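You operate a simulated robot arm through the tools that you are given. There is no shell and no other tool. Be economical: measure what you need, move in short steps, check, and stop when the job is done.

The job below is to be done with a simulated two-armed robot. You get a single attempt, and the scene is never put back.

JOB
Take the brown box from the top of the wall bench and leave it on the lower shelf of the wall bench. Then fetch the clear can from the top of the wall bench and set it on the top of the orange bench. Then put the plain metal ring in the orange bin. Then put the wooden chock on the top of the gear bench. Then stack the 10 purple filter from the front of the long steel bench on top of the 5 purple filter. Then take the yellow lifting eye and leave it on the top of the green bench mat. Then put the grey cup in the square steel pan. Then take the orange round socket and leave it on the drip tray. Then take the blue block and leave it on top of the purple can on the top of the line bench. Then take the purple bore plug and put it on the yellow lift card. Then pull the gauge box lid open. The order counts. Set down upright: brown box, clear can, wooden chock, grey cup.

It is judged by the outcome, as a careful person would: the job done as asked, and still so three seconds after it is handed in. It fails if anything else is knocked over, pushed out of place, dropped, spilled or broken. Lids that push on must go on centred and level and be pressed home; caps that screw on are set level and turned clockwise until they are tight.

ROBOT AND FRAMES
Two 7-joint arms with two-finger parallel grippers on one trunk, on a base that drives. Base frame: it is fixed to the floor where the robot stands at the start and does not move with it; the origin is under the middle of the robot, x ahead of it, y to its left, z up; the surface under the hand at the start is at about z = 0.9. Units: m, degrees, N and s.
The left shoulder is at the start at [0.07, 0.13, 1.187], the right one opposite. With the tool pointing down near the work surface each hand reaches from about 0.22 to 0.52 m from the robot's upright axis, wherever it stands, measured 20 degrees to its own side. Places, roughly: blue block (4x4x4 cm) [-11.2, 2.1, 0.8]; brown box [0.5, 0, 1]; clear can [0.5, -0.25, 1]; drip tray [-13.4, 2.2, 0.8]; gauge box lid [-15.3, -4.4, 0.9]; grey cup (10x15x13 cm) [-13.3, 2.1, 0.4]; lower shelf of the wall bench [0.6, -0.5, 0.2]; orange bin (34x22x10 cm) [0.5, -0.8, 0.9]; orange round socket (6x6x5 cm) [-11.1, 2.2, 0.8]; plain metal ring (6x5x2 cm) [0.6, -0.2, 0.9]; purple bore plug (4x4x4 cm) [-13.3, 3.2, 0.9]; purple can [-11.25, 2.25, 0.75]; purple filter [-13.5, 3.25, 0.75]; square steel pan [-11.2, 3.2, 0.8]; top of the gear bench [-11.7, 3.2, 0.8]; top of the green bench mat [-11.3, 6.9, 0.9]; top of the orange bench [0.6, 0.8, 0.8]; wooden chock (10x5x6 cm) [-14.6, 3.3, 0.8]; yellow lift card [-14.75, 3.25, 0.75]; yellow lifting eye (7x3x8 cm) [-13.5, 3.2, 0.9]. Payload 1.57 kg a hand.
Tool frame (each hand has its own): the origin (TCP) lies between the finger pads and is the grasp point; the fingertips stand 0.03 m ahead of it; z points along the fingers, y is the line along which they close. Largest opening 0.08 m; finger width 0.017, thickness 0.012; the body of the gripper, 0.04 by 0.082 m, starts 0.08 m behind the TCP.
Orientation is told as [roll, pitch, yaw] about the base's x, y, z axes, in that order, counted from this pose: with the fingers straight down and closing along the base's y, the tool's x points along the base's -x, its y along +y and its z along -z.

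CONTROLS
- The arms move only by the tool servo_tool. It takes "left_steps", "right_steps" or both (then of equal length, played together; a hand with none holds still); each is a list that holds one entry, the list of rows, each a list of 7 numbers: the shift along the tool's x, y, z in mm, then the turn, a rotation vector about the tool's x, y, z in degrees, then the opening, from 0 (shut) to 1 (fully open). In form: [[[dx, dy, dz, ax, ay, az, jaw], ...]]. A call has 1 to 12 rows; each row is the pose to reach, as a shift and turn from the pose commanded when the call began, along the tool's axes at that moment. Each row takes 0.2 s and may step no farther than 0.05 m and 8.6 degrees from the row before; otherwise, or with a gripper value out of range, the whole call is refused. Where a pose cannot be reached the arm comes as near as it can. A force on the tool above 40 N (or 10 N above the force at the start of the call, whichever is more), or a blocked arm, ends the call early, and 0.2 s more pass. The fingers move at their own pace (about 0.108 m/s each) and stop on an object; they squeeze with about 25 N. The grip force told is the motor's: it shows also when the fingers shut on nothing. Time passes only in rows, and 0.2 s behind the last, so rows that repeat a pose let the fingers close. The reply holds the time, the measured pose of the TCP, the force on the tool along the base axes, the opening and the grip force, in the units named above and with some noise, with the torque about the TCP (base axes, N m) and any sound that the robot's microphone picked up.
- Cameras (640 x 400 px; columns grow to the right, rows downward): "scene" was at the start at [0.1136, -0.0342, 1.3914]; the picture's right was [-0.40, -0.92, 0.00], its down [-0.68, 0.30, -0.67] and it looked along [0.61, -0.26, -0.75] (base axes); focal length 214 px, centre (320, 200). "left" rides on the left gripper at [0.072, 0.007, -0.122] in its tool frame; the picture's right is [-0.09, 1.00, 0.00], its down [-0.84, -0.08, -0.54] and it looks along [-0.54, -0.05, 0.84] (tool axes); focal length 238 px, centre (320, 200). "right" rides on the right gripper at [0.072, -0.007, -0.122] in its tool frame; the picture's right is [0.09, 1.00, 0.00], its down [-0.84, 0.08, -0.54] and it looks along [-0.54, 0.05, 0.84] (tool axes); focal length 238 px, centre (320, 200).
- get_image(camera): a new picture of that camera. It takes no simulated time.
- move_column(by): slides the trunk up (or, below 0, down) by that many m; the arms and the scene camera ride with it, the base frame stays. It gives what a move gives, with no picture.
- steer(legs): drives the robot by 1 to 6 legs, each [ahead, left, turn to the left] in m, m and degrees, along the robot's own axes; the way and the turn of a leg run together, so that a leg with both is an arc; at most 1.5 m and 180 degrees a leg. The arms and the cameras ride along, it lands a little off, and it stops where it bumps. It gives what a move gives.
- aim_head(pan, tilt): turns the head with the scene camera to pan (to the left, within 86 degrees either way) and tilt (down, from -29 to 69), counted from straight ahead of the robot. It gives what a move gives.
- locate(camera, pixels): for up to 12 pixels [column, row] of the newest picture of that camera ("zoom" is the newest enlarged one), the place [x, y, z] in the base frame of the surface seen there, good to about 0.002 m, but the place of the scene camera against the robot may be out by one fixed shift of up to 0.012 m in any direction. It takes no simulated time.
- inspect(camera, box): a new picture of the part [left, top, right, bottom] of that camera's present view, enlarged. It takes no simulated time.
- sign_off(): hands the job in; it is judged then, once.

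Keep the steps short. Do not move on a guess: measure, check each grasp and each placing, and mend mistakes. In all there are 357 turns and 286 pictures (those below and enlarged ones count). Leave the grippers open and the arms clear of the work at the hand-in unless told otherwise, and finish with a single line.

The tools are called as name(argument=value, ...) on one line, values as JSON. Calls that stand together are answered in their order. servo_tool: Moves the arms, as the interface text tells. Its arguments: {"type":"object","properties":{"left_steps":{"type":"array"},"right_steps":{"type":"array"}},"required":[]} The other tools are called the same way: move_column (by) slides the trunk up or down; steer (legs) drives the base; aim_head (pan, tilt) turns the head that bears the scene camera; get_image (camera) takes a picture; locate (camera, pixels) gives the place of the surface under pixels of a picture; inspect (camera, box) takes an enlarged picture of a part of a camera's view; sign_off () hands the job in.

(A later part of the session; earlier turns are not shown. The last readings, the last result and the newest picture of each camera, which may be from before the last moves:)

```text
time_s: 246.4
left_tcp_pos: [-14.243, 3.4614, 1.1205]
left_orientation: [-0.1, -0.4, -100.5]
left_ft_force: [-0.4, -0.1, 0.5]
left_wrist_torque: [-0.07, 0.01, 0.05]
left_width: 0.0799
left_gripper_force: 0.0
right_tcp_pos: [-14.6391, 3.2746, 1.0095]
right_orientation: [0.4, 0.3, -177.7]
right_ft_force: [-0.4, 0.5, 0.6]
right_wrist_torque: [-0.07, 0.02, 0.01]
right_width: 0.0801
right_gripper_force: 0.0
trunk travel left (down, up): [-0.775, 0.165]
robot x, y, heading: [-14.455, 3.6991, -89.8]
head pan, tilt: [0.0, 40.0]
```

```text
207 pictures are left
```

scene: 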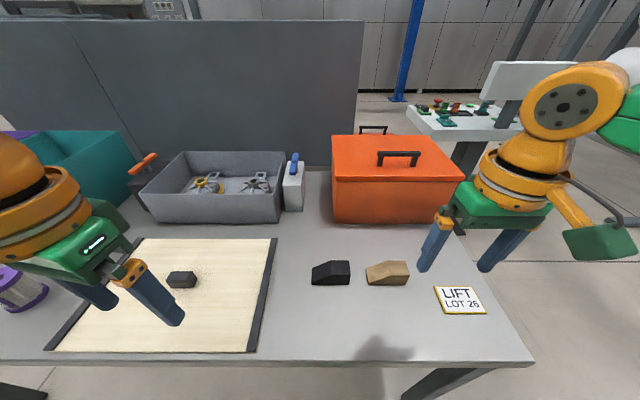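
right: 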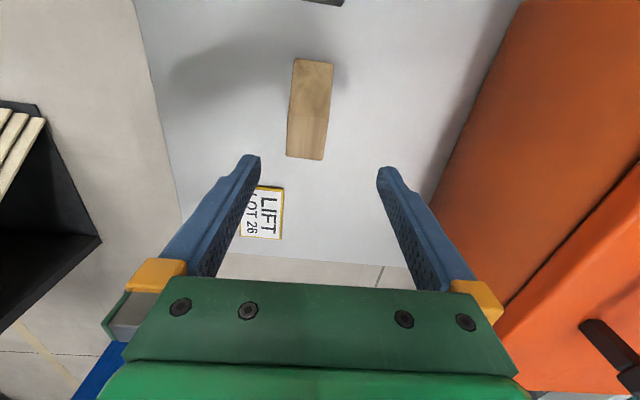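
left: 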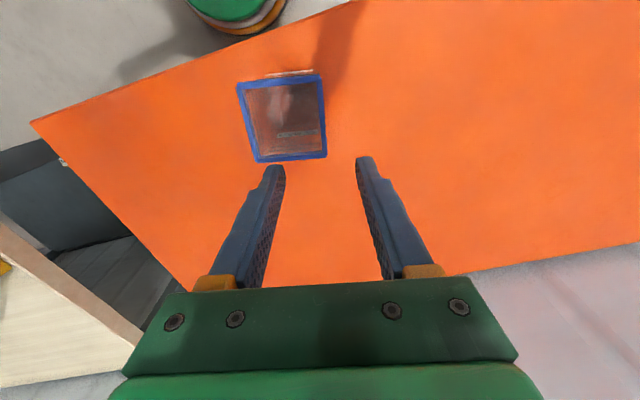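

locate(camera="right", pixels=[[288, 155], [323, 158], [292, 115], [328, 120], [306, 140], [296, 62], [332, 68], [305, 185]])

```text
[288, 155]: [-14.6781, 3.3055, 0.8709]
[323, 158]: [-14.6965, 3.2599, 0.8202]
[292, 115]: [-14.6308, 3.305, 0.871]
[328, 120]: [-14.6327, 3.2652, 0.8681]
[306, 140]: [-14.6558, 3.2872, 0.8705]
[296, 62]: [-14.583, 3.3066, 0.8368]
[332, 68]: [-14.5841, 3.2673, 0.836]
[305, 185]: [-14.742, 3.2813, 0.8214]
```

Chock centre y 3.286, x grasp -14.645. I descend and close.

servo_tool(right_steps=[[[-6, -11.5, 40, 0, 0, 2.2, 1], [-6, -11.5, 85, 0, 0, 2.2, 1], [-6, -11.5, 125, 0, 0, 2.2, 1], [-6, -11.5, 147, 0, 0, 2.2, 1], [-6, -11.5, 147, 0, 0, 2.2, 1]]])

get_image(camera="right")

```text
time_s: 247.6
left_tcp_pos: [-14.2427, 3.4557, 1.1188]
left_orientation: [-0.1, -0.2, -100.6]
left_ft_force: [0.3, 0.1, 0.3]
left_wrist_torque: [-0.03, 0.02, 0.01]
left_width: 0.0802
left_gripper_force: 0.1
right_tcp_pos: [-14.6572, 3.3012, 0.8766]
right_orientation: [0.2, 0.4, -180.1]
right_ft_force: [-0.2, -0.3, 0.8]
right_wrist_torque: [-0.02, 0.0, -0.04]
right_width: 0.08
right_gripper_force: 0.0
right hand out of reach, approached as far as the arm can: row 3, 4, 5
trunk travel left (down, up): [-0.775, 0.165]
robot x, y, heading: [-14.4526, 3.7012, -89.9]
head pan, tilt: [0.0, 40.0]
```

```text
206 pictures are left
```

right: 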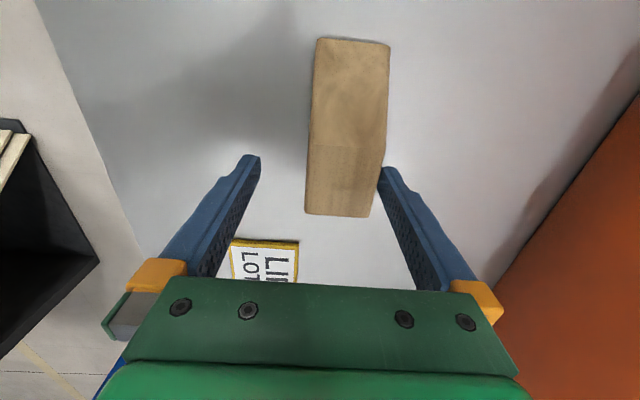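

At this depth it drifts 15 mm short. I go back up 130 mm and will use the trunk for the descent, which keeps the arm's reach.

servo_tool(right_steps=[[[0, 0, -30, 0, 0, 0, 1], [0, 0, -75, 0, 0, 0, 1], [5, 0, -120, 0, 0, 0, 1], [10, 0, -140, 0, 0, 0, 1], [10, 0, -140, 0, 0, 0, 1]]])

```text
time_s: 248.8
left_tcp_pos: [-14.2427, 3.4543, 1.1193]
left_orientation: [-0.2, -0.1, -100.5]
left_ft_force: [0.0, -0.3, -0.3]
left_wrist_torque: [0.0, 0.01, -0.01]
left_width: 0.08
left_gripper_force: 0.1
right_tcp_pos: [-14.6463, 3.3015, 1.0158]
right_orientation: [0.1, 0.4, -180.0]
right_ft_force: [-0.5, -0.5, 0.1]
right_wrist_torque: [-0.01, -0.03, -0.03]
right_width: 0.0801
right_gripper_force: 0.1
trunk travel left (down, up): [-0.775, 0.165]
robot x, y, heading: [-14.4536, 3.6993, -89.8]
head pan, tilt: [0.0, 40.0]
```

servo_tool(right_steps=[[[1, 15.5, 0, 0, 0, 0, 1], [1, 15.5, 0, 0, 0, 0, 1]]])

move_column(by=-0.12)

get_image(camera="right")

```text
time_s: 249.4
left_tcp_pos: [-14.2428, 3.4541, 1.1192]
left_orientation: [-0.3, -0.2, -100.5]
left_ft_force: [0.2, 0.0, -0.2]
left_wrist_torque: [-0.01, -0.02, -0.04]
left_width: 0.0799
left_gripper_force: 0.1
right_tcp_pos: [-14.6461, 3.2858, 1.0154]
right_orientation: [0.1, 0.4, 179.9]
right_ft_force: [-0.5, -0.4, -0.4]
right_wrist_torque: [0.0, 0.0, 0.0]
right_width: 0.0799
right_gripper_force: 0.1
trunk travel left (down, up): [-0.775, 0.165]
robot x, y, heading: [-14.4553, 3.6973, -89.5]
head pan, tilt: [0.0, 40.0]
```

```text
time_s: 250.9
left_tcp_pos: [-14.2424, 3.4549, 0.9992]
left_orientation: [-0.2, -0.1, -100.4]
left_ft_force: [0.5, -0.5, -0.4]
left_wrist_torque: [-0.02, -0.04, 0.01]
left_width: 0.08
left_gripper_force: 0.1
right_tcp_pos: [-14.6475, 3.285, 0.8959]
right_orientation: [0.1, 0.4, -179.9]
right_ft_force: [-0.5, 0.3, 0.0]
right_wrist_torque: [-0.02, -0.03, 0.01]
right_width: 0.0802
right_gripper_force: 0.1
trunk travel left (down, up): [-0.655, 0.285]
robot x, y, heading: [-14.4533, 3.7031, -89.7]
head pan, tilt: [0.0, 40.0]
```

```text
205 pictures are left
```

right: 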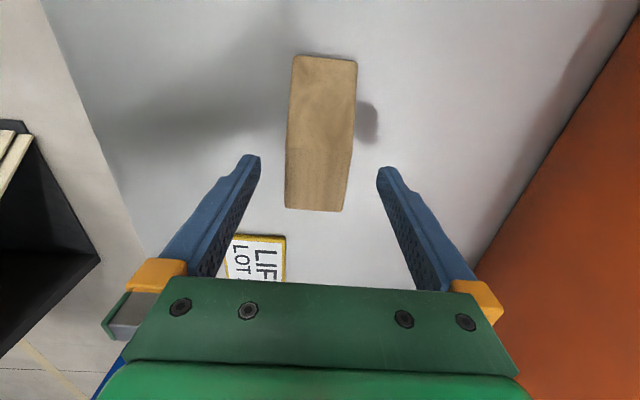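

Centred now. I lower 33 mm more and close.

move_column(by=-0.033)

servo_tool(right_steps=[[[0, 0, 0, 0, 0, 0, 0.3], [0, 0, 0, 0, 0, 0, 0], [0, 0, 0, 0, 0, 0, 0]]])

move_column(by=0.05)

get_image(camera="right")

```text
time_s: 251.7
left_tcp_pos: [-14.2424, 3.4563, 0.9665]
left_orientation: [-0.2, -0.1, -100.5]
left_ft_force: [0.4, 0.8, 0.2]
left_wrist_torque: [0.01, 0.0, -0.01]
left_width: 0.08
left_gripper_force: 0.1
right_tcp_pos: [-14.6466, 3.2856, 0.8616]
right_orientation: [0.1, 0.5, -180.1]
right_ft_force: [0.4, 0.3, 0.3]
right_wrist_torque: [0.0, 0.02, 0.02]
right_width: 0.0801
right_gripper_force: 0.1
trunk travel left (down, up): [-0.622, 0.318]
robot x, y, heading: [-14.4568, 3.705, -89.9]
head pan, tilt: [0.0, 40.0]
```

```text
time_s: 252.4
left_tcp_pos: [-14.2422, 3.456, 0.9665]
left_orientation: [-0.2, -0.1, -100.6]
left_ft_force: [-0.1, -0.8, -0.2]
left_wrist_torque: [0.0, -0.01, 0.0]
left_width: 0.08
left_gripper_force: 0.0
right_tcp_pos: [-14.6468, 3.2855, 0.863]
right_orientation: [0.1, 0.4, -180.0]
right_ft_force: [-0.7, -1.7, 2.3]
right_wrist_torque: [0.07, -0.02, 0.01]
right_width: 0.0444
right_gripper_force: 25.5
trunk travel left (down, up): [-0.622, 0.318]
robot x, y, heading: [-14.4521, 3.6974, -89.8]
head pan, tilt: [0.0, 40.0]
```

```text
time_s: 253.4
left_tcp_pos: [-14.2432, 3.4547, 1.0175]
left_orientation: [-0.2, 0.0, -100.5]
left_ft_force: [0.4, -0.4, 0.2]
left_wrist_torque: [-0.04, 0.01, 0.03]
left_width: 0.0799
left_gripper_force: 0.0
right_tcp_pos: [-14.6461, 3.2847, 0.9137]
right_orientation: [0.0, 0.4, -180.0]
right_ft_force: [0.2, -0.1, -0.8]
right_wrist_torque: [-0.01, 0.05, 0.03]
right_width: 0.0448
right_gripper_force: 24.7
trunk travel left (down, up): [-0.672, 0.268]
robot x, y, heading: [-14.456, 3.6991, -89.9]
head pan, tilt: [0.0, 40.0]
```

```text
204 pictures are left
```

right: 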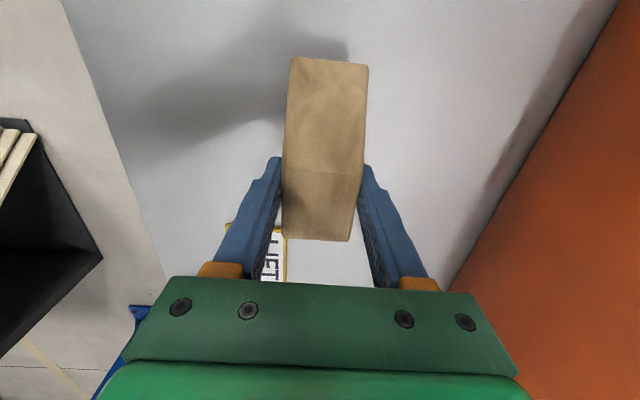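

The chock is held level. I raise the trunk, back off to y≈4.05 and slide left along the benches to the gear bench.

move_column(by=0.2)

steer(legs=[[-0.33, 0, 0], [0, 1.4, 0], [0, 1.35, 0]])

get_image(camera="scene")

```text
time_s: 255.5
left_tcp_pos: [-14.242, 3.4549, 1.2167]
left_orientation: [-0.2, -0.1, -100.6]
left_ft_force: [0.3, 0.3, 0.1]
left_wrist_torque: [-0.01, -0.04, -0.05]
left_width: 0.0797
left_gripper_force: 0.1
right_tcp_pos: [-14.646, 3.2852, 1.1124]
right_orientation: [0.1, 0.5, -180.1]
right_ft_force: [0.2, 0.0, -0.1]
right_wrist_torque: [-0.02, 0.02, 0.0]
right_width: 0.0446
right_gripper_force: 25.1
trunk travel left (down, up): [-0.872, 0.068]
robot x, y, heading: [-14.4557, 3.6981, -89.9]
head pan, tilt: [0.0, 40.0]
```

```text
time_s: 270.8
left_tcp_pos: [-11.4693, 3.8281, 1.2157]
left_orientation: [-0.1, -0.1, -99.9]
left_ft_force: [0.0, -0.7, -0.1]
left_wrist_torque: [0.0, -0.03, -0.02]
left_width: 0.0799
left_gripper_force: 0.1
right_tcp_pos: [-11.8699, 3.6538, 1.1122]
right_orientation: [0.0, 0.4, -179.4]
right_ft_force: [1.2, 0.4, -0.9]
right_wrist_torque: [-0.01, 0.04, 0.0]
right_width: 0.0447
right_gripper_force: 25.2
trunk travel left (down, up): [-0.872, 0.068]
robot x, y, heading: [-11.6805, 4.0733, -89.4]
head pan, tilt: [0.0, 40.0]
```

```text
203 pictures are left
```

scene: 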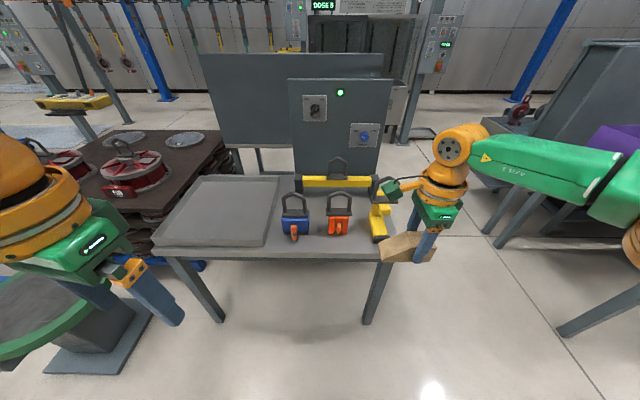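

inspect(camera="scene", box=[150, 150, 440, 340])

locate(camera="scene", pixels=[[360, 252], [320, 250], [280, 250], [275, 190], [262, 247], [155, 245], [205, 180], [375, 240], [295, 236], [338, 235], [360, 205], [320, 195]])

```text
2.11 times, centred on (295, 245) of scene
```

zoom: 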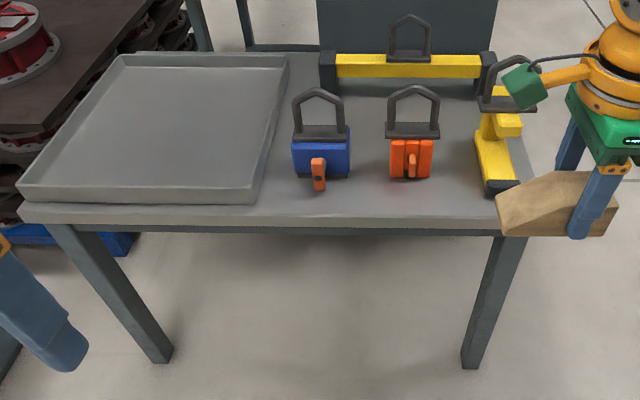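

```text
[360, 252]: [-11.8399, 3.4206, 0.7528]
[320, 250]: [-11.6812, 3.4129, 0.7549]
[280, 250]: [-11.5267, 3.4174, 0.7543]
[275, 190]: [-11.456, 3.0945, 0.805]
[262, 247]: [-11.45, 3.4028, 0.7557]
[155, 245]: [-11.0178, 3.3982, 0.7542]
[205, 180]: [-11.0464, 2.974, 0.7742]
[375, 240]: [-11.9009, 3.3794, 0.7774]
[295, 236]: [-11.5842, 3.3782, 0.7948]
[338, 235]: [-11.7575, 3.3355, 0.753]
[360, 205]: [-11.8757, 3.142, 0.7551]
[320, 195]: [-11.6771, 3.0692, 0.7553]
```

steer(legs=[[0.3, -0.08, 0]])

get_image(camera="left")

aim_head(pan=-5, tilt=60)

get_image(camera="scene")

```text
time_s: 272.9
left_tcp_pos: [-11.5391, 3.5253, 1.2174]
left_orientation: [-0.2, -0.3, -99.9]
left_ft_force: [0.5, -0.9, -0.9]
left_wrist_torque: [-0.05, 0.03, 0.01]
left_width: 0.0799
left_gripper_force: 0.1
right_tcp_pos: [-11.9414, 3.3495, 1.1127]
right_orientation: [0.2, 0.2, -179.3]
right_ft_force: [0.5, -0.5, -0.4]
right_wrist_torque: [-0.03, 0.03, 0.0]
right_width: 0.0445
right_gripper_force: 24.7
trunk travel left (down, up): [-0.872, 0.068]
robot x, y, heading: [-11.7536, 3.7638, -89.0]
head pan, tilt: [0.0, 40.0]
```

```text
201 pictures are left
```

left: 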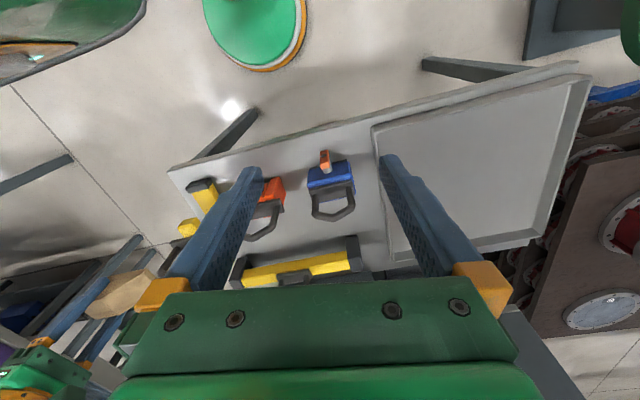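

```text
time_s: 273.7
left_tcp_pos: [-11.5415, 3.5219, 1.2169]
left_orientation: [-0.2, -0.1, -99.8]
left_ft_force: [-0.1, 0.2, -0.2]
left_wrist_torque: [-0.01, 0.0, -0.03]
left_width: 0.0801
left_gripper_force: 0.1
right_tcp_pos: [-11.9412, 3.3475, 1.113]
right_orientation: [0.1, 0.4, -179.3]
right_ft_force: [0.5, -1.2, -1.4]
right_wrist_torque: [-0.01, 0.02, -0.04]
right_width: 0.0447
right_gripper_force: 25.0
trunk travel left (down, up): [-0.872, 0.068]
robot x, y, heading: [-11.759, 3.7629, -89.1]
head pan, tilt: [-5.0, 60.0]
```

```text
200 pictures are left
```

scene: 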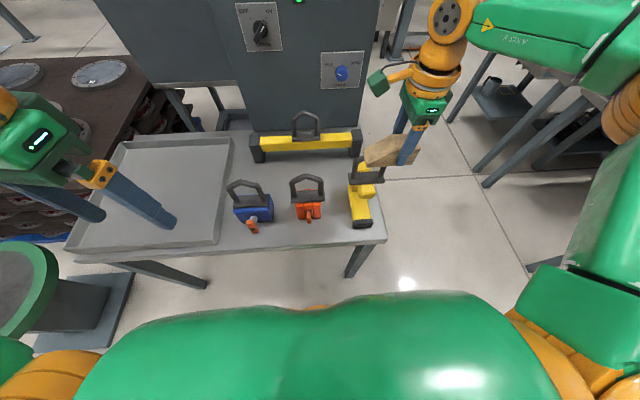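

inspect(camera="scene", box=[210, 90, 400, 260])

locate(camera="scene", pixels=[[240, 170], [280, 172], [330, 172], [280, 190], [285, 215], [285, 235], [250, 160], [345, 160], [255, 220], [308, 218], [350, 220], [340, 190]])

```text
2.35 times, centred on (305, 175) of scene
```

zoom: 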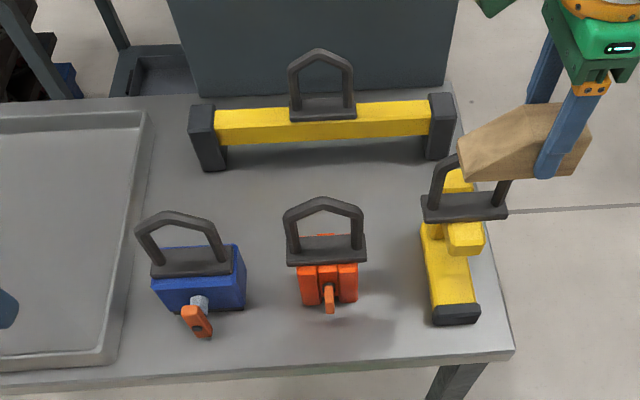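

```text
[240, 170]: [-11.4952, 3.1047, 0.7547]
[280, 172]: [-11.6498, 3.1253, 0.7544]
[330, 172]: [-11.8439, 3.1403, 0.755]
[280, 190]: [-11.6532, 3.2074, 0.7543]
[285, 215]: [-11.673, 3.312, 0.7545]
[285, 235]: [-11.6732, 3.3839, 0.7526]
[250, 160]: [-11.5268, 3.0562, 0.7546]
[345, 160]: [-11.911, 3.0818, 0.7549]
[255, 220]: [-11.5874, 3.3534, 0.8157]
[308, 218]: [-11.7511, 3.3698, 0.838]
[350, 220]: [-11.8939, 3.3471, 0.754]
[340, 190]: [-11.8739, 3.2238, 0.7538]
```

locate(camera="zoom", pixels=[[185, 217], [325, 201], [320, 52], [190, 262], [325, 250], [325, 130], [370, 132], [210, 165], [440, 155], [240, 250], [350, 265], [300, 120]])

```text
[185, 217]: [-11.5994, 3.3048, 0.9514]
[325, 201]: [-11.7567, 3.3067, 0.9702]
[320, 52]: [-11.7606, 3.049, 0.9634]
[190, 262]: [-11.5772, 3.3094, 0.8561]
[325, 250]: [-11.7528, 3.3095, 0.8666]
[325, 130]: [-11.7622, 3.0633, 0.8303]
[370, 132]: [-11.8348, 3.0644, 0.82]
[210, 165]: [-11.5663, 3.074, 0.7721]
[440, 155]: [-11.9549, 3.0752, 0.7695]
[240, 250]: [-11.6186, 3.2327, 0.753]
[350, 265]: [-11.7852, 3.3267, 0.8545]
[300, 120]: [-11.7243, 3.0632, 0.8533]
```

Free rectangle between the rear bar (y≤3.08) and the clamps (y≥3.25): I'll set the chock at about [-11.66, 3.175]. Driving 0.26 m left and 0.16 m ahead.

steer(legs=[[0.1, 0.26, 0], [0.06, 0, -0.7]])

get_image(camera="right")

get_image(camera="scene")

```text
time_s: 276.2
left_tcp_pos: [-11.2859, 3.3744, 1.2193]
left_orientation: [0.0, -0.7, -100.5]
left_ft_force: [-0.5, 0.5, -0.2]
left_wrist_torque: [-0.1, -0.02, -0.01]
left_width: 0.08
left_gripper_force: 0.1
right_tcp_pos: [-11.6871, 3.2019, 1.115]
right_orientation: [0.7, 0.4, -179.8]
right_ft_force: [1.2, 0.6, 0.0]
right_wrist_torque: [-0.07, 0.03, 0.02]
right_width: 0.0448
right_gripper_force: 25.0
trunk travel left (down, up): [-0.872, 0.068]
robot x, y, heading: [-11.4919, 3.613, -89.8]
head pan, tilt: [-5.0, 60.0]
```

```text
198 pictures are left
```

right: 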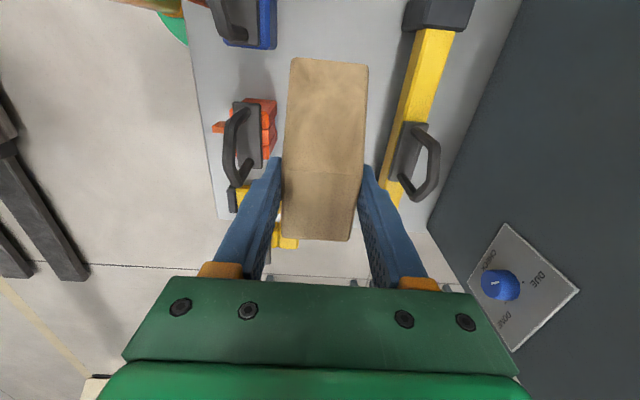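

```text
197 pictures are left
```

scene: 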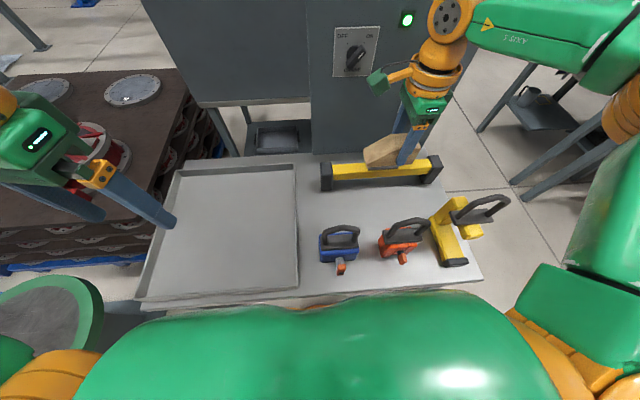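

I nudge 15 mm farther from the clamps, then lower the trunk 0.25 m and check.

servo_tool(right_steps=[[[0, 14, 0, 0, 0, 0, 0], [0, 14, 0, 0, 0, 0, 0]]])

move_column(by=-0.24)

get_image(camera="right")

inspect(camera="scene", box=[300, 60, 500, 300])

```text
time_s: 276.8
left_tcp_pos: [-11.2846, 3.368, 1.2158]
left_orientation: [-0.1, -0.3, -100.4]
left_ft_force: [-0.1, -0.3, 0.7]
left_wrist_torque: [0.0, -0.04, 0.0]
left_width: 0.0799
left_gripper_force: 0.1
right_tcp_pos: [-11.6877, 3.1823, 1.1138]
right_orientation: [0.2, 0.3, -179.8]
right_ft_force: [-0.4, 0.0, -1.5]
right_wrist_torque: [-0.03, 0.01, 0.0]
right_width: 0.0446
right_gripper_force: 25.1
trunk travel left (down, up): [-0.872, 0.068]
robot x, y, heading: [-11.4965, 3.6086, -89.8]
head pan, tilt: [-5.0, 60.0]
```

```text
time_s: 279.3
left_tcp_pos: [-11.2841, 3.3648, 0.9772]
left_orientation: [-0.2, -0.3, -100.4]
left_ft_force: [-0.2, 0.2, 0.2]
left_wrist_torque: [0.03, 0.02, -0.03]
left_width: 0.0801
left_gripper_force: 0.0
right_tcp_pos: [-11.6866, 3.1804, 0.872]
right_orientation: [0.1, 0.4, -179.9]
right_ft_force: [-0.9, -0.1, -0.7]
right_wrist_torque: [-0.02, 0.01, 0.04]
right_width: 0.0445
right_gripper_force: 24.8
trunk travel left (down, up): [-0.632, 0.308]
robot x, y, heading: [-11.4973, 3.6082, -89.8]
head pan, tilt: [-5.0, 60.0]
```

```text
196 pictures are left
```

right: 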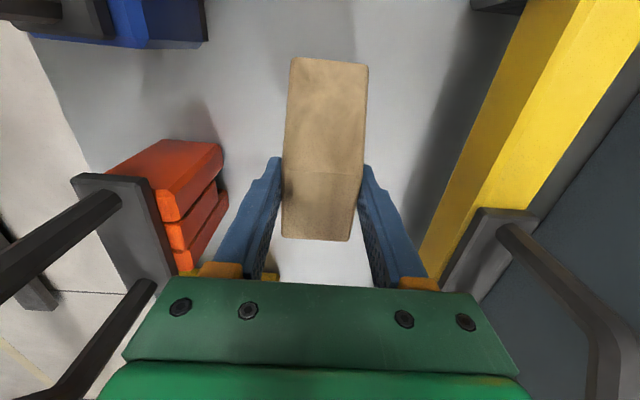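

```text
1.67 times, centred on (400, 180) of scene
```

zoom: 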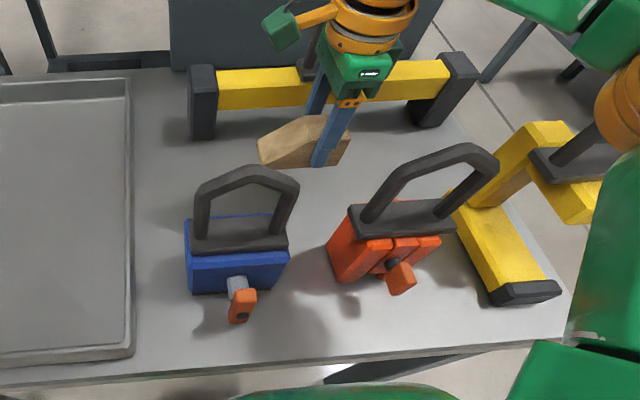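

locate(camera="right", pixels=[[250, 100], [390, 150], [240, 60], [420, 60]])

```text
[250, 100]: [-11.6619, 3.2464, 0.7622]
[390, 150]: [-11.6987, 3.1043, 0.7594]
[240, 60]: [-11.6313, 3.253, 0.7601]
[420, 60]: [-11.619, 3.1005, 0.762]
```

Bench at 0.7605. Lower 68 mm, then a fine 2 mm press and release.

move_column(by=-0.068)

servo_tool(right_steps=[[[0, 0, 1, 0, 0, 0, 0], [0, 0, 2, 0, 0, 0, 0], [0, 0, 2, 0, 0, 0, 0]]])

```text
time_s: 280.4
left_tcp_pos: [-11.2851, 3.3658, 0.9084]
left_orientation: [-0.2, -0.2, -100.4]
left_ft_force: [0.3, 0.9, 0.4]
left_wrist_torque: [-0.04, 0.01, 0.04]
left_width: 0.0799
left_gripper_force: 0.1
right_tcp_pos: [-11.6879, 3.1793, 0.8044]
right_orientation: [0.1, 0.4, -179.8]
right_ft_force: [0.5, 0.6, -1.9]
right_wrist_torque: [-0.02, 0.02, 0.01]
right_width: 0.0447
right_gripper_force: 25.4
trunk travel left (down, up): [-0.564, 0.376]
robot x, y, heading: [-11.4974, 3.6105, -89.5]
head pan, tilt: [-5.0, 60.0]
```

```text
time_s: 281.2
left_tcp_pos: [-11.2843, 3.3658, 0.908]
left_orientation: [-0.1, -0.1, -100.3]
left_ft_force: [-0.3, 0.4, -0.6]
left_wrist_torque: [-0.01, -0.02, -0.01]
left_width: 0.08
left_gripper_force: 0.1
right_tcp_pos: [-11.6879, 3.1808, 0.8026]
right_orientation: [0.2, 0.4, -179.8]
right_ft_force: [-1.3, -1.8, 6.5]
right_wrist_torque: [0.06, -0.21, -0.05]
right_width: 0.0448
right_gripper_force: 24.8
trunk travel left (down, up): [-0.564, 0.376]
robot x, y, heading: [-11.493, 3.6104, -89.5]
head pan, tilt: [-5.0, 60.0]
```

Contact felt (+6.5 N). I open (to ~60 mm) and lift with the trunk.

servo_tool(right_steps=[[[0, 0, 0, 0, 0, 0, 0.75], [0, 0, 0, 0, 0, 0, 0.75], [0, 0, 0, 0, 0, 0, 0.75]]])

move_column(by=0.27)

get_image(camera="right")

get_image(camera="scene")

```text
time_s: 282.0
left_tcp_pos: [-11.2823, 3.365, 0.9091]
left_orientation: [-0.1, -0.2, -100.4]
left_ft_force: [-0.1, 0.0, -0.1]
left_wrist_torque: [0.0, 0.01, -0.03]
left_width: 0.0801
left_gripper_force: 0.1
right_tcp_pos: [-11.6867, 3.1799, 0.8025]
right_orientation: [0.1, 0.4, -179.7]
right_ft_force: [-0.2, -0.5, -0.7]
right_wrist_torque: [0.01, -0.01, -0.02]
right_width: 0.0601
right_gripper_force: 0.1
trunk travel left (down, up): [-0.564, 0.376]
robot x, y, heading: [-11.4954, 3.6102, -89.8]
head pan, tilt: [-5.0, 60.0]
```

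```text
time_s: 284.7
left_tcp_pos: [-11.2836, 3.3649, 1.1788]
left_orientation: [-0.2, -0.2, -100.5]
left_ft_force: [0.3, 0.6, 0.6]
left_wrist_torque: [0.0, 0.04, -0.01]
left_width: 0.0798
left_gripper_force: 0.1
right_tcp_pos: [-11.6871, 3.1802, 1.0716]
right_orientation: [0.1, 0.4, -179.9]
right_ft_force: [0.0, 0.7, 0.1]
right_wrist_torque: [0.03, 0.02, 0.01]
right_width: 0.0598
right_gripper_force: 0.0
trunk travel left (down, up): [-0.834, 0.106]
robot x, y, heading: [-11.4972, 3.6087, -89.4]
head pan, tilt: [-5.0, 60.0]
```

```text
194 pictures are left
```

right: 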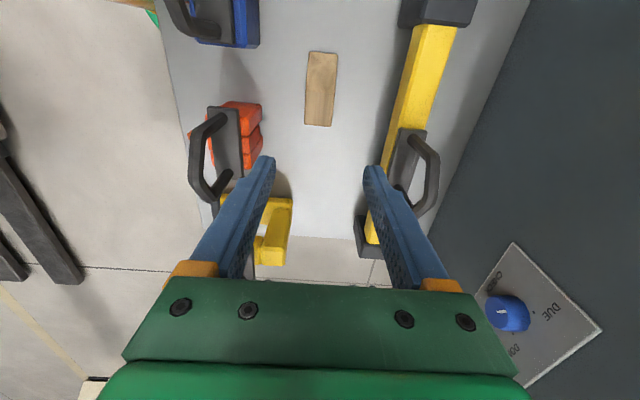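

```text
193 pictures are left
```

scene: 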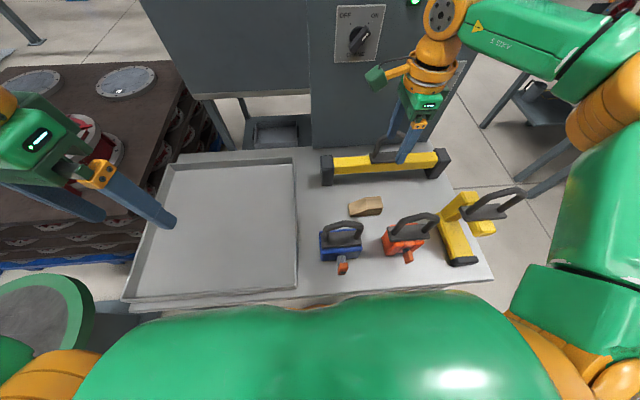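

The chock stands well. Now back off, turn the right wrist back to neutral, and slide right to the filters.

steer(legs=[[-0.42, 0, 0], [0, -1.0, 0], [0, -0.9, 0]])

servo_tool(right_steps=[[[0, -10, 0, 0, 0, -8.2, 1], [0, -20, -5, 0, 0, -16.4, 1], [0, -30, -10, 0, 0, -24.6, 1], [0, -40, -15, 0, 0, -32.8, 1], [0, -50, -20, 0, 0, -41, 1], [0, -60, -25, 0, 0, -49.2, 1], [0, -70, -30, 0, 0, -57.4, 1], [0, -80, -35, 0, 0, -65.6, 1], [0, -90, -40, 0, 0, -73.8, 1], [0, -100, -45, 0, 0, -82, 1], [0, -100, -50, 0, 0, -90, 1], [0, -100, -50, 0, 0, -90, 1]]])

aim_head(pan=0, tilt=45)

get_image(camera="scene")

```text
time_s: 296.4
left_tcp_pos: [-13.1857, 3.7774, 1.1778]
left_orientation: [-0.1, -0.2, -101.1]
left_ft_force: [0.4, -0.2, 0.6]
left_wrist_torque: [0.03, -0.01, -0.01]
left_width: 0.0799
left_gripper_force: 0.1
right_tcp_pos: [-13.5921, 3.597, 1.0714]
right_orientation: [0.1, 0.3, 179.4]
right_ft_force: [0.1, 0.7, 0.8]
right_wrist_torque: [-0.03, 0.02, 0.01]
right_width: 0.06
right_gripper_force: 0.1
trunk travel left (down, up): [-0.834, 0.106]
robot x, y, heading: [-13.396, 4.0263, -90.4]
head pan, tilt: [-5.0, 60.0]
```

```text
time_s: 299.0
left_tcp_pos: [-13.1868, 3.7775, 1.1795]
left_orientation: [-0.2, -0.2, -101.0]
left_ft_force: [-0.7, -0.1, 0.1]
left_wrist_torque: [0.0, 0.04, 0.02]
left_width: 0.08
left_gripper_force: 0.2
right_tcp_pos: [-13.5916, 3.697, 1.121]
right_orientation: [0.4, -0.2, -90.5]
right_ft_force: [0.9, 0.0, -0.5]
right_wrist_torque: [0.03, 0.01, 0.01]
right_width: 0.0801
right_gripper_force: 0.1
trunk travel left (down, up): [-0.834, 0.106]
robot x, y, heading: [-13.395, 4.0254, -90.3]
head pan, tilt: [-5.0, 60.0]
```

```text
time_s: 299.8
left_tcp_pos: [-13.1862, 3.7767, 1.1784]
left_orientation: [-0.2, -0.2, -101.1]
left_ft_force: [-0.1, -0.1, 0.3]
left_wrist_torque: [0.01, -0.01, 0.02]
left_width: 0.0799
left_gripper_force: 0.1
right_tcp_pos: [-13.5919, 3.6981, 1.1224]
right_orientation: [0.4, -0.1, -90.6]
right_ft_force: [-0.6, 0.5, 0.4]
right_wrist_torque: [0.0, 0.0, -0.02]
right_width: 0.0799
right_gripper_force: 0.1
trunk travel left (down, up): [-0.834, 0.106]
robot x, y, heading: [-13.3997, 4.0253, -90.3]
head pan, tilt: [0.0, 45.0]
```

```text
192 pictures are left
```

scene: 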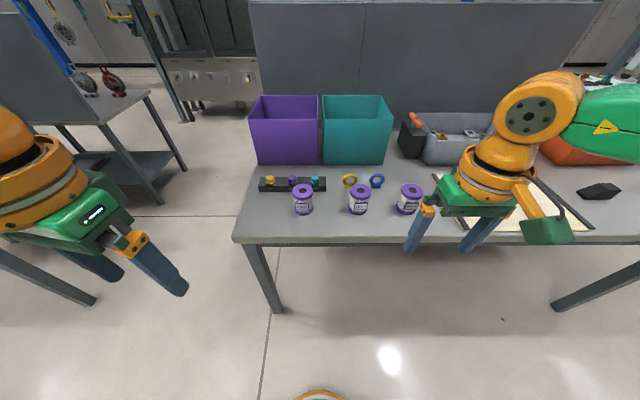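

inspect(camera="scene", box=[250, 165, 440, 225])

locate(camera="scene", pixels=[[302, 188], [358, 190], [410, 190], [293, 181], [270, 182], [315, 181], [349, 180], [377, 180], [302, 212], [330, 225], [410, 212]])

```text
3.37 times, centred on (345, 195) of scene
```

zoom: 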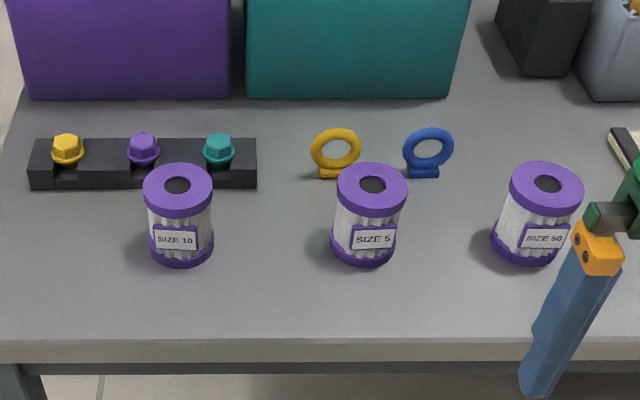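

```text
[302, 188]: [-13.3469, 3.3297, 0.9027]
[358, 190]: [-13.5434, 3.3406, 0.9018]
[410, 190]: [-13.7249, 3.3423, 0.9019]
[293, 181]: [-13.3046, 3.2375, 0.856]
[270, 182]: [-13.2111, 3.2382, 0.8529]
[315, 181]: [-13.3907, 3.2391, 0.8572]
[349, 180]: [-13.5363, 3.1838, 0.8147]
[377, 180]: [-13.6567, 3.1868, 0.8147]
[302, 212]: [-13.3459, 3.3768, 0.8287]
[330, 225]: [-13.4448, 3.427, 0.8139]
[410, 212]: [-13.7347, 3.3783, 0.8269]
```

SIZE 10 is at ≈[-13.347,3.34], SIZE 5 at ≈[-13.545,3.34]. I use the left arm: drive so SIZE 10 is 0.4 ahead and 0.15 left, and straighten the left wrist.

steer(legs=[[0.285, -0.1, 0.3]])

servo_tool(left_steps=[[[-20, 0, 0, 0, 0, -5, 1], [-50, 0, 0, 0, 0, -11, 1], [-80, 0, 10, 0, 0, -11, 1], [-80, 0, 20, 0, 0, -11, 1]]])

get_image(camera="left")

```text
time_s: 301.8
left_tcp_pos: [-13.2889, 3.4972, 1.1781]
left_orientation: [-0.2, -0.2, -101.1]
left_ft_force: [0.1, 0.3, 0.4]
left_wrist_torque: [-0.04, 0.01, 0.01]
left_width: 0.0801
left_gripper_force: 0.0
right_tcp_pos: [-13.6944, 3.4195, 1.1232]
right_orientation: [0.3, -0.2, -90.6]
right_ft_force: [-0.7, 0.7, 0.2]
right_wrist_torque: [-0.04, 0.03, 0.0]
right_width: 0.0798
right_gripper_force: 0.1
trunk travel left (down, up): [-0.834, 0.106]
robot x, y, heading: [-13.4958, 3.7433, -90.3]
head pan, tilt: [0.0, 45.0]
```

```text
time_s: 302.8
left_tcp_pos: [-13.3046, 3.4168, 1.1567]
left_orientation: [-0.2, -0.2, -90.2]
left_ft_force: [0.2, 0.0, 0.0]
left_wrist_torque: [-0.02, -0.01, 0.0]
left_width: 0.08
left_gripper_force: 0.1
right_tcp_pos: [-13.6942, 3.4166, 1.1221]
right_orientation: [0.3, -0.1, -90.5]
right_ft_force: [-0.4, 0.1, 0.5]
right_wrist_torque: [0.01, -0.02, 0.01]
right_width: 0.0799
right_gripper_force: 0.0
trunk travel left (down, up): [-0.834, 0.106]
robot x, y, heading: [-13.4983, 3.7415, -90.3]
head pan, tilt: [0.0, 45.0]
```

```text
190 pictures are left
```

left: 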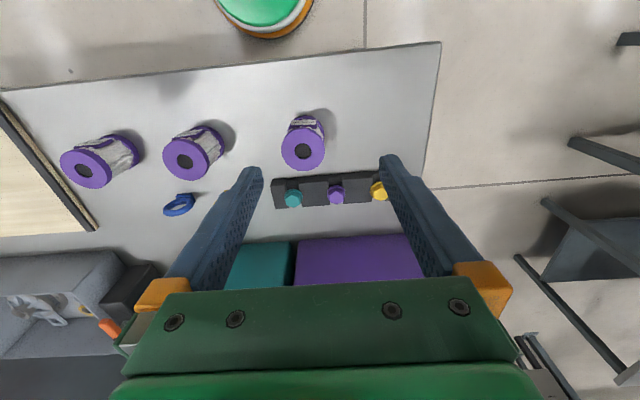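

inspect(camera="left", box=[150, 100, 350, 190])

locate(camera="left", pixels=[[287, 148], [322, 148], [303, 135], [303, 166], [166, 157], [200, 160], [182, 143], [187, 175], [300, 200]])

```text
3.20 times, centred on (250, 145) of left
```

zoom: 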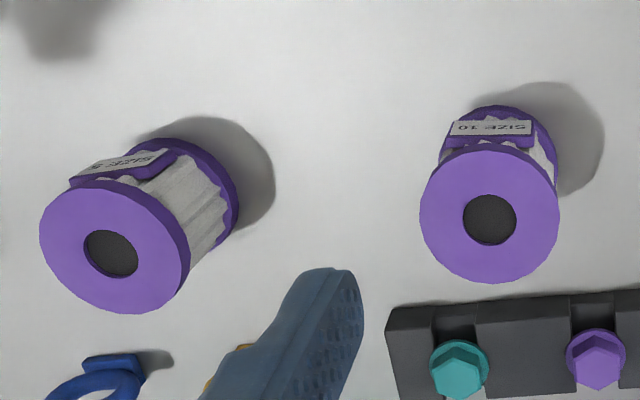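

```text
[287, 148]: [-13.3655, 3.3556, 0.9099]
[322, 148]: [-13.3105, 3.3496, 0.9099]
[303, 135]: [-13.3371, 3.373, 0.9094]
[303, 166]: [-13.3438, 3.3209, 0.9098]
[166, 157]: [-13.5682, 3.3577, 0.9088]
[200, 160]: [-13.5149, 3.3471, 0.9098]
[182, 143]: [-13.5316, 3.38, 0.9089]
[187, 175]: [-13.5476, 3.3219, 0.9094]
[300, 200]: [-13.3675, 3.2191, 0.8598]
```

locate(camera="left", pixels=[[282, 167], [324, 168], [303, 148], [303, 187], [311, 160], [163, 178], [208, 180], [187, 157], [187, 196], [303, 176], [186, 187]])

```text
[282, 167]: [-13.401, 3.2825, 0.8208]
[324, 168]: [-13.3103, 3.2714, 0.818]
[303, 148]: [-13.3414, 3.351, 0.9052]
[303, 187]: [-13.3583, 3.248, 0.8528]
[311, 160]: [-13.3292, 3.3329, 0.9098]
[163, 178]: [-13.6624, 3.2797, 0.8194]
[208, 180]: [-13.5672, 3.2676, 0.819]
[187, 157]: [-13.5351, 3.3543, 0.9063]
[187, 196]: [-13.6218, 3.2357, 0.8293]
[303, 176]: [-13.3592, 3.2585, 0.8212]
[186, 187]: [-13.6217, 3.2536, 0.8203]
```

Flange centres (corrected for zoom scaling): SIZE 10 ≈ [-13.3405,3.348], SIZE 5 ≈ [-13.538,3.349], top 0.910, Ø70 mm. I move the left hand above SIZE 10 to z≈0.98 and check.

servo_tool(left_steps=[[[-17, -9, 40, 0, 0, 0, 1], [-34, -18, 80, 0, 0, 0, 1], [-52, -27, 120, 0, 0, 0, 1], [-69, -36, 155, 0, 0, 0, 1], [-69, -36, 177, 0, 0, 0, 1], [-69, -36, 177, 0, 0, 0, 1]]])

get_image(camera="left")

```text
time_s: 304.2
left_tcp_pos: [-13.3427, 3.3485, 0.9818]
left_orientation: [-0.3, -0.1, -90.3]
left_ft_force: [0.6, -0.4, -0.9]
left_wrist_torque: [0.0, -0.01, 0.01]
left_width: 0.0802
left_gripper_force: 0.0
right_tcp_pos: [-13.6959, 3.4169, 1.1229]
right_orientation: [0.3, 0.0, -90.5]
right_ft_force: [-0.4, -0.5, -0.5]
right_wrist_torque: [0.01, 0.01, 0.04]
right_width: 0.0801
right_gripper_force: 0.1
trunk travel left (down, up): [-0.834, 0.106]
robot x, y, heading: [-13.493, 3.7446, -90.5]
head pan, tilt: [0.0, 45.0]
```

```text
188 pictures are left
```

left: 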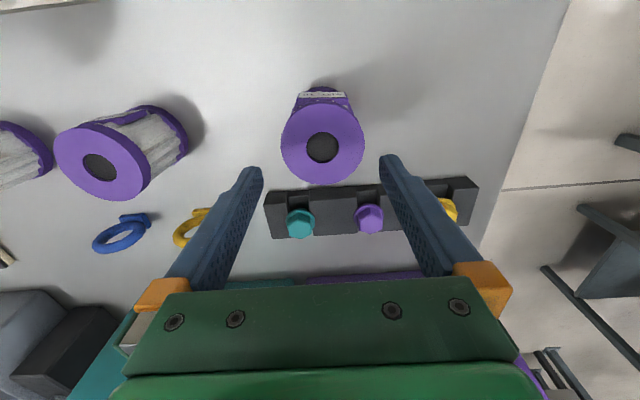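

locate(camera="left", pixels=[[285, 145], [360, 141], [323, 180], [320, 108], [60, 160], [146, 165], [100, 195], [98, 130]])

```text
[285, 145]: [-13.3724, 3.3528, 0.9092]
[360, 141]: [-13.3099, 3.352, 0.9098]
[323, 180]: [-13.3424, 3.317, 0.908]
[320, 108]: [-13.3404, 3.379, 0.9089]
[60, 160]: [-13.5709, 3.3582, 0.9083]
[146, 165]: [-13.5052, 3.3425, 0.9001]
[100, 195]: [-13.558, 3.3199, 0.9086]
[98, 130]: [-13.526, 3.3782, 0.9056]
```

Centre confirmed at [-13.341, 3.348]. I descend 84 mm and close.

servo_tool(left_steps=[[[0, 1.5, 30, 0, 0, 0, 1], [0, 1.5, 60, 0, 0, 0, 1], [0, 1.5, 84, 0, 0, 0, 1], [0, 1.5, 84, 0, 0, 0, 1]]])

servo_tool(left_steps=[[[0, 0, 0, 0, 0, 0, 0], [0, 0, 0, 0, 0, 0, 0], [0, 0, 0, 0, 0, 0, 0]]])

get_image(camera="left")

```text
time_s: 305.2
left_tcp_pos: [-13.3386, 3.348, 0.8984]
left_orientation: [-0.2, -0.2, -90.2]
left_ft_force: [0.3, -0.8, 0.5]
left_wrist_torque: [0.02, 0.0, -0.02]
left_width: 0.0801
left_gripper_force: 0.1
right_tcp_pos: [-13.6953, 3.4177, 1.122]
right_orientation: [0.4, -0.1, -90.5]
right_ft_force: [-0.4, 0.5, 0.0]
right_wrist_torque: [-0.02, 0.02, 0.0]
right_width: 0.0799
right_gripper_force: 0.1
trunk travel left (down, up): [-0.834, 0.106]
robot x, y, heading: [-13.4985, 3.743, -90.2]
head pan, tilt: [0.0, 45.0]
```

```text
time_s: 306.0
left_tcp_pos: [-13.34, 3.3467, 0.8996]
left_orientation: [-0.1, -0.1, -90.1]
left_ft_force: [-0.6, 0.7, 0.4]
left_wrist_torque: [0.01, -0.03, -0.02]
left_width: 0.0709
left_gripper_force: 24.6
right_tcp_pos: [-13.6963, 3.4168, 1.1219]
right_orientation: [0.5, -0.1, -90.6]
right_ft_force: [0.6, 0.0, 0.4]
right_wrist_torque: [0.01, 0.02, 0.01]
right_width: 0.0799
right_gripper_force: 0.0
trunk travel left (down, up): [-0.834, 0.106]
robot x, y, heading: [-13.5011, 3.741, -90.3]
head pan, tilt: [0.0, 45.0]
```

```text
187 pictures are left
```

left: 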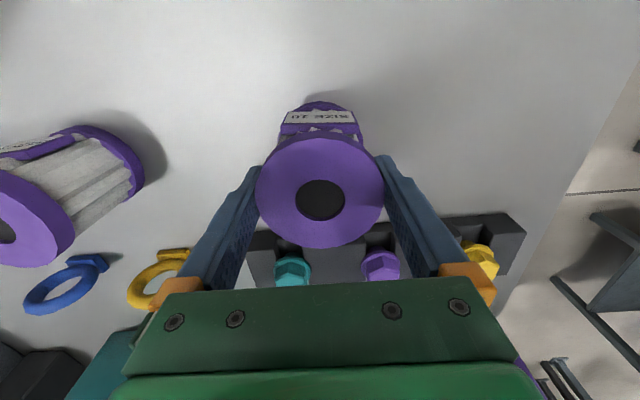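

Gripped at 70.9 mm. I lift 140 mm, then sidestep right 0.198 m to be over SIZE 5.

servo_tool(left_steps=[[[0, 0, -20, 0, 0, 0, 0], [0, 0, -60, 0, 0, 0, 0], [0, 0, -105, 0, 0, 0, 0], [0, 0, -145, 0, 0, 0, 0], [0, 0, -145, 0, 0, 0, 0]]])

steer(legs=[[0, -0.198, 0]])

get_image(camera="left")

get_image(camera="scene")

```text
time_s: 307.2
left_tcp_pos: [-13.339, 3.3474, 1.0424]
left_orientation: [-0.2, -0.1, -90.1]
left_ft_force: [0.1, -0.7, -1.8]
left_wrist_torque: [0.0, -0.02, -0.06]
left_width: 0.0712
left_gripper_force: 24.9
right_tcp_pos: [-13.6951, 3.4162, 1.1218]
right_orientation: [0.3, -0.2, -90.6]
right_ft_force: [-0.3, -1.0, 0.0]
right_wrist_torque: [0.01, -0.01, -0.03]
right_width: 0.0799
right_gripper_force: 0.1
trunk travel left (down, up): [-0.834, 0.106]
robot x, y, heading: [-13.5011, 3.7445, -90.2]
head pan, tilt: [0.0, 45.0]
```

```text
time_s: 308.8
left_tcp_pos: [-13.5312, 3.3498, 1.0418]
left_orientation: [-0.4, 0.0, -90.1]
left_ft_force: [0.0, -0.4, -2.7]
left_wrist_torque: [-0.01, 0.03, 0.02]
left_width: 0.0711
left_gripper_force: 24.4
right_tcp_pos: [-13.8883, 3.4179, 1.1224]
right_orientation: [0.2, -0.1, -90.4]
right_ft_force: [0.7, -0.1, 0.0]
right_wrist_torque: [-0.02, 0.04, -0.01]
right_width: 0.0799
right_gripper_force: 0.1
trunk travel left (down, up): [-0.834, 0.106]
robot x, y, heading: [-13.6927, 3.744, -90.3]
head pan, tilt: [0.0, 45.0]
```

```text
186 pictures are left
```

left: 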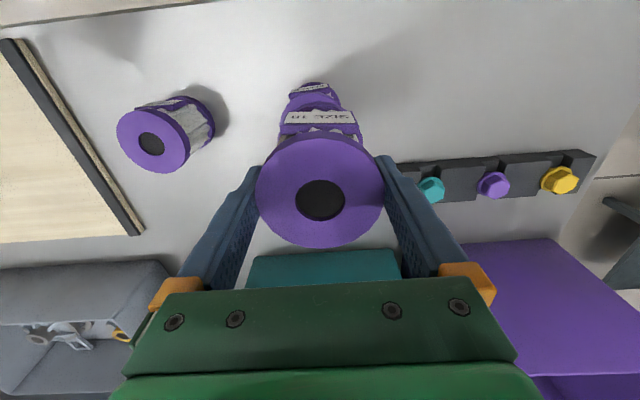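

```text
185 pictures are left
```

scene: 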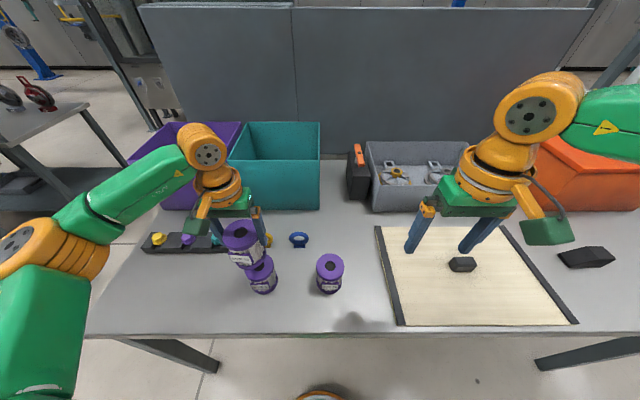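

I check alignment: zoom on the held filter and SIZE 5 beneath.

inspect(camera="scene", box=[210, 205, 310, 305])

```text
4.00 times, centred on (260, 255) of scene
```

zoom: 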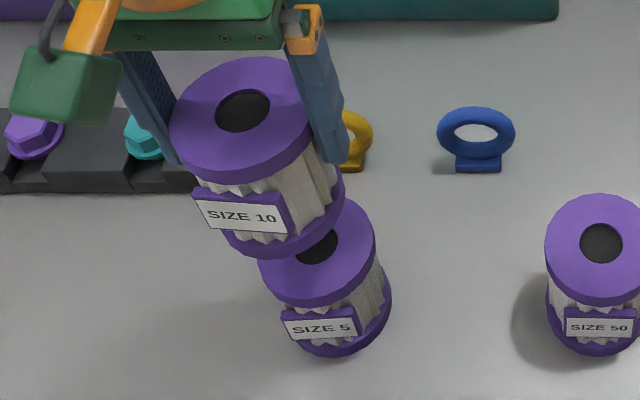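

locate(camera="zoom", pixels=[[174, 125], [308, 95], [225, 178], [250, 62], [262, 270], [371, 235], [310, 302], [345, 290], [549, 245], [600, 296], [598, 198]])

```text
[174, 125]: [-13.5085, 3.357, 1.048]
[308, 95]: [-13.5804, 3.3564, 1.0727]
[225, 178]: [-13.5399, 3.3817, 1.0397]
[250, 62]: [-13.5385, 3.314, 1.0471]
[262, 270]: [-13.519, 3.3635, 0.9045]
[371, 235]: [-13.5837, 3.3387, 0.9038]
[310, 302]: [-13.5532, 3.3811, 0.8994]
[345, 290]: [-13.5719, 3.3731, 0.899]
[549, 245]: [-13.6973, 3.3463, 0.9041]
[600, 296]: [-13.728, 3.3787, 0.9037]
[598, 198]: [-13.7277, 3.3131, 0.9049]
```

SIZE 5 sits about 8 mm further in -x than the held one. I shift 8 mm, recheck with a lower height.

servo_tool(left_steps=[[[0, -8, 0, 0, 0, 0, 0], [0, -8, 20, 0, 0, 0, 0], [0, -8, 40, 0, 0, 0, 0], [0, -8, 40, 0, 0, 0, 0]]])

inspect(camera="scene", box=[210, 205, 310, 305])

inspect(camera="left", box=[240, 60, 400, 160])

```text
time_s: 309.8
left_tcp_pos: [-13.5434, 3.3492, 1.0016]
left_orientation: [-0.2, -0.1, -90.1]
left_ft_force: [1.1, -0.4, -1.4]
left_wrist_torque: [0.02, 0.03, 0.03]
left_width: 0.0713
left_gripper_force: 25.0
right_tcp_pos: [-13.8906, 3.4185, 1.1224]
right_orientation: [0.5, -0.1, -90.5]
right_ft_force: [-0.2, 0.0, -0.9]
right_wrist_torque: [0.0, -0.03, 0.01]
right_width: 0.0802
right_gripper_force: 0.1
trunk travel left (down, up): [-0.834, 0.106]
robot x, y, heading: [-13.6914, 3.7423, -90.3]
head pan, tilt: [0.0, 45.0]
```

```text
4.00 times, centred on (260, 255) of scene
```

zoom: 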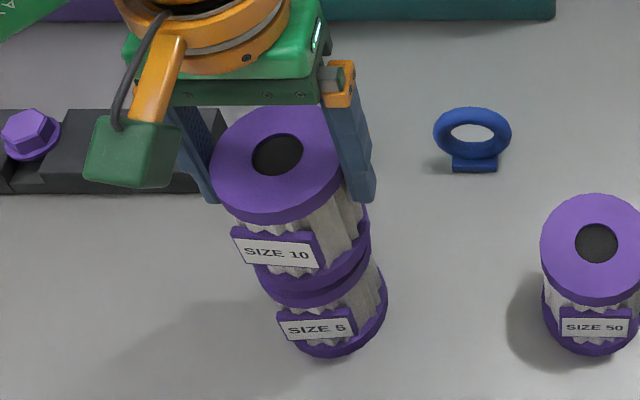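

```text
4.00 times, centred on (320, 110) of left
```

zoom: 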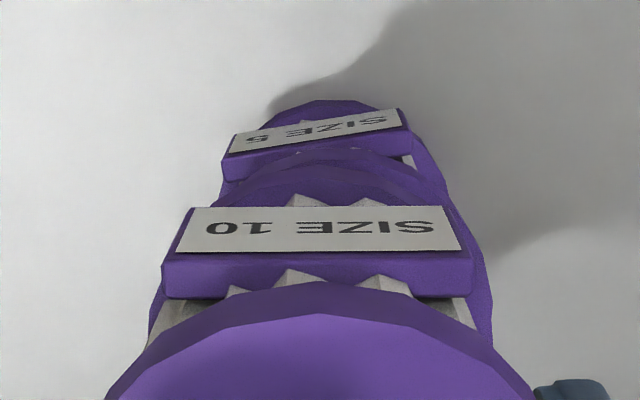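

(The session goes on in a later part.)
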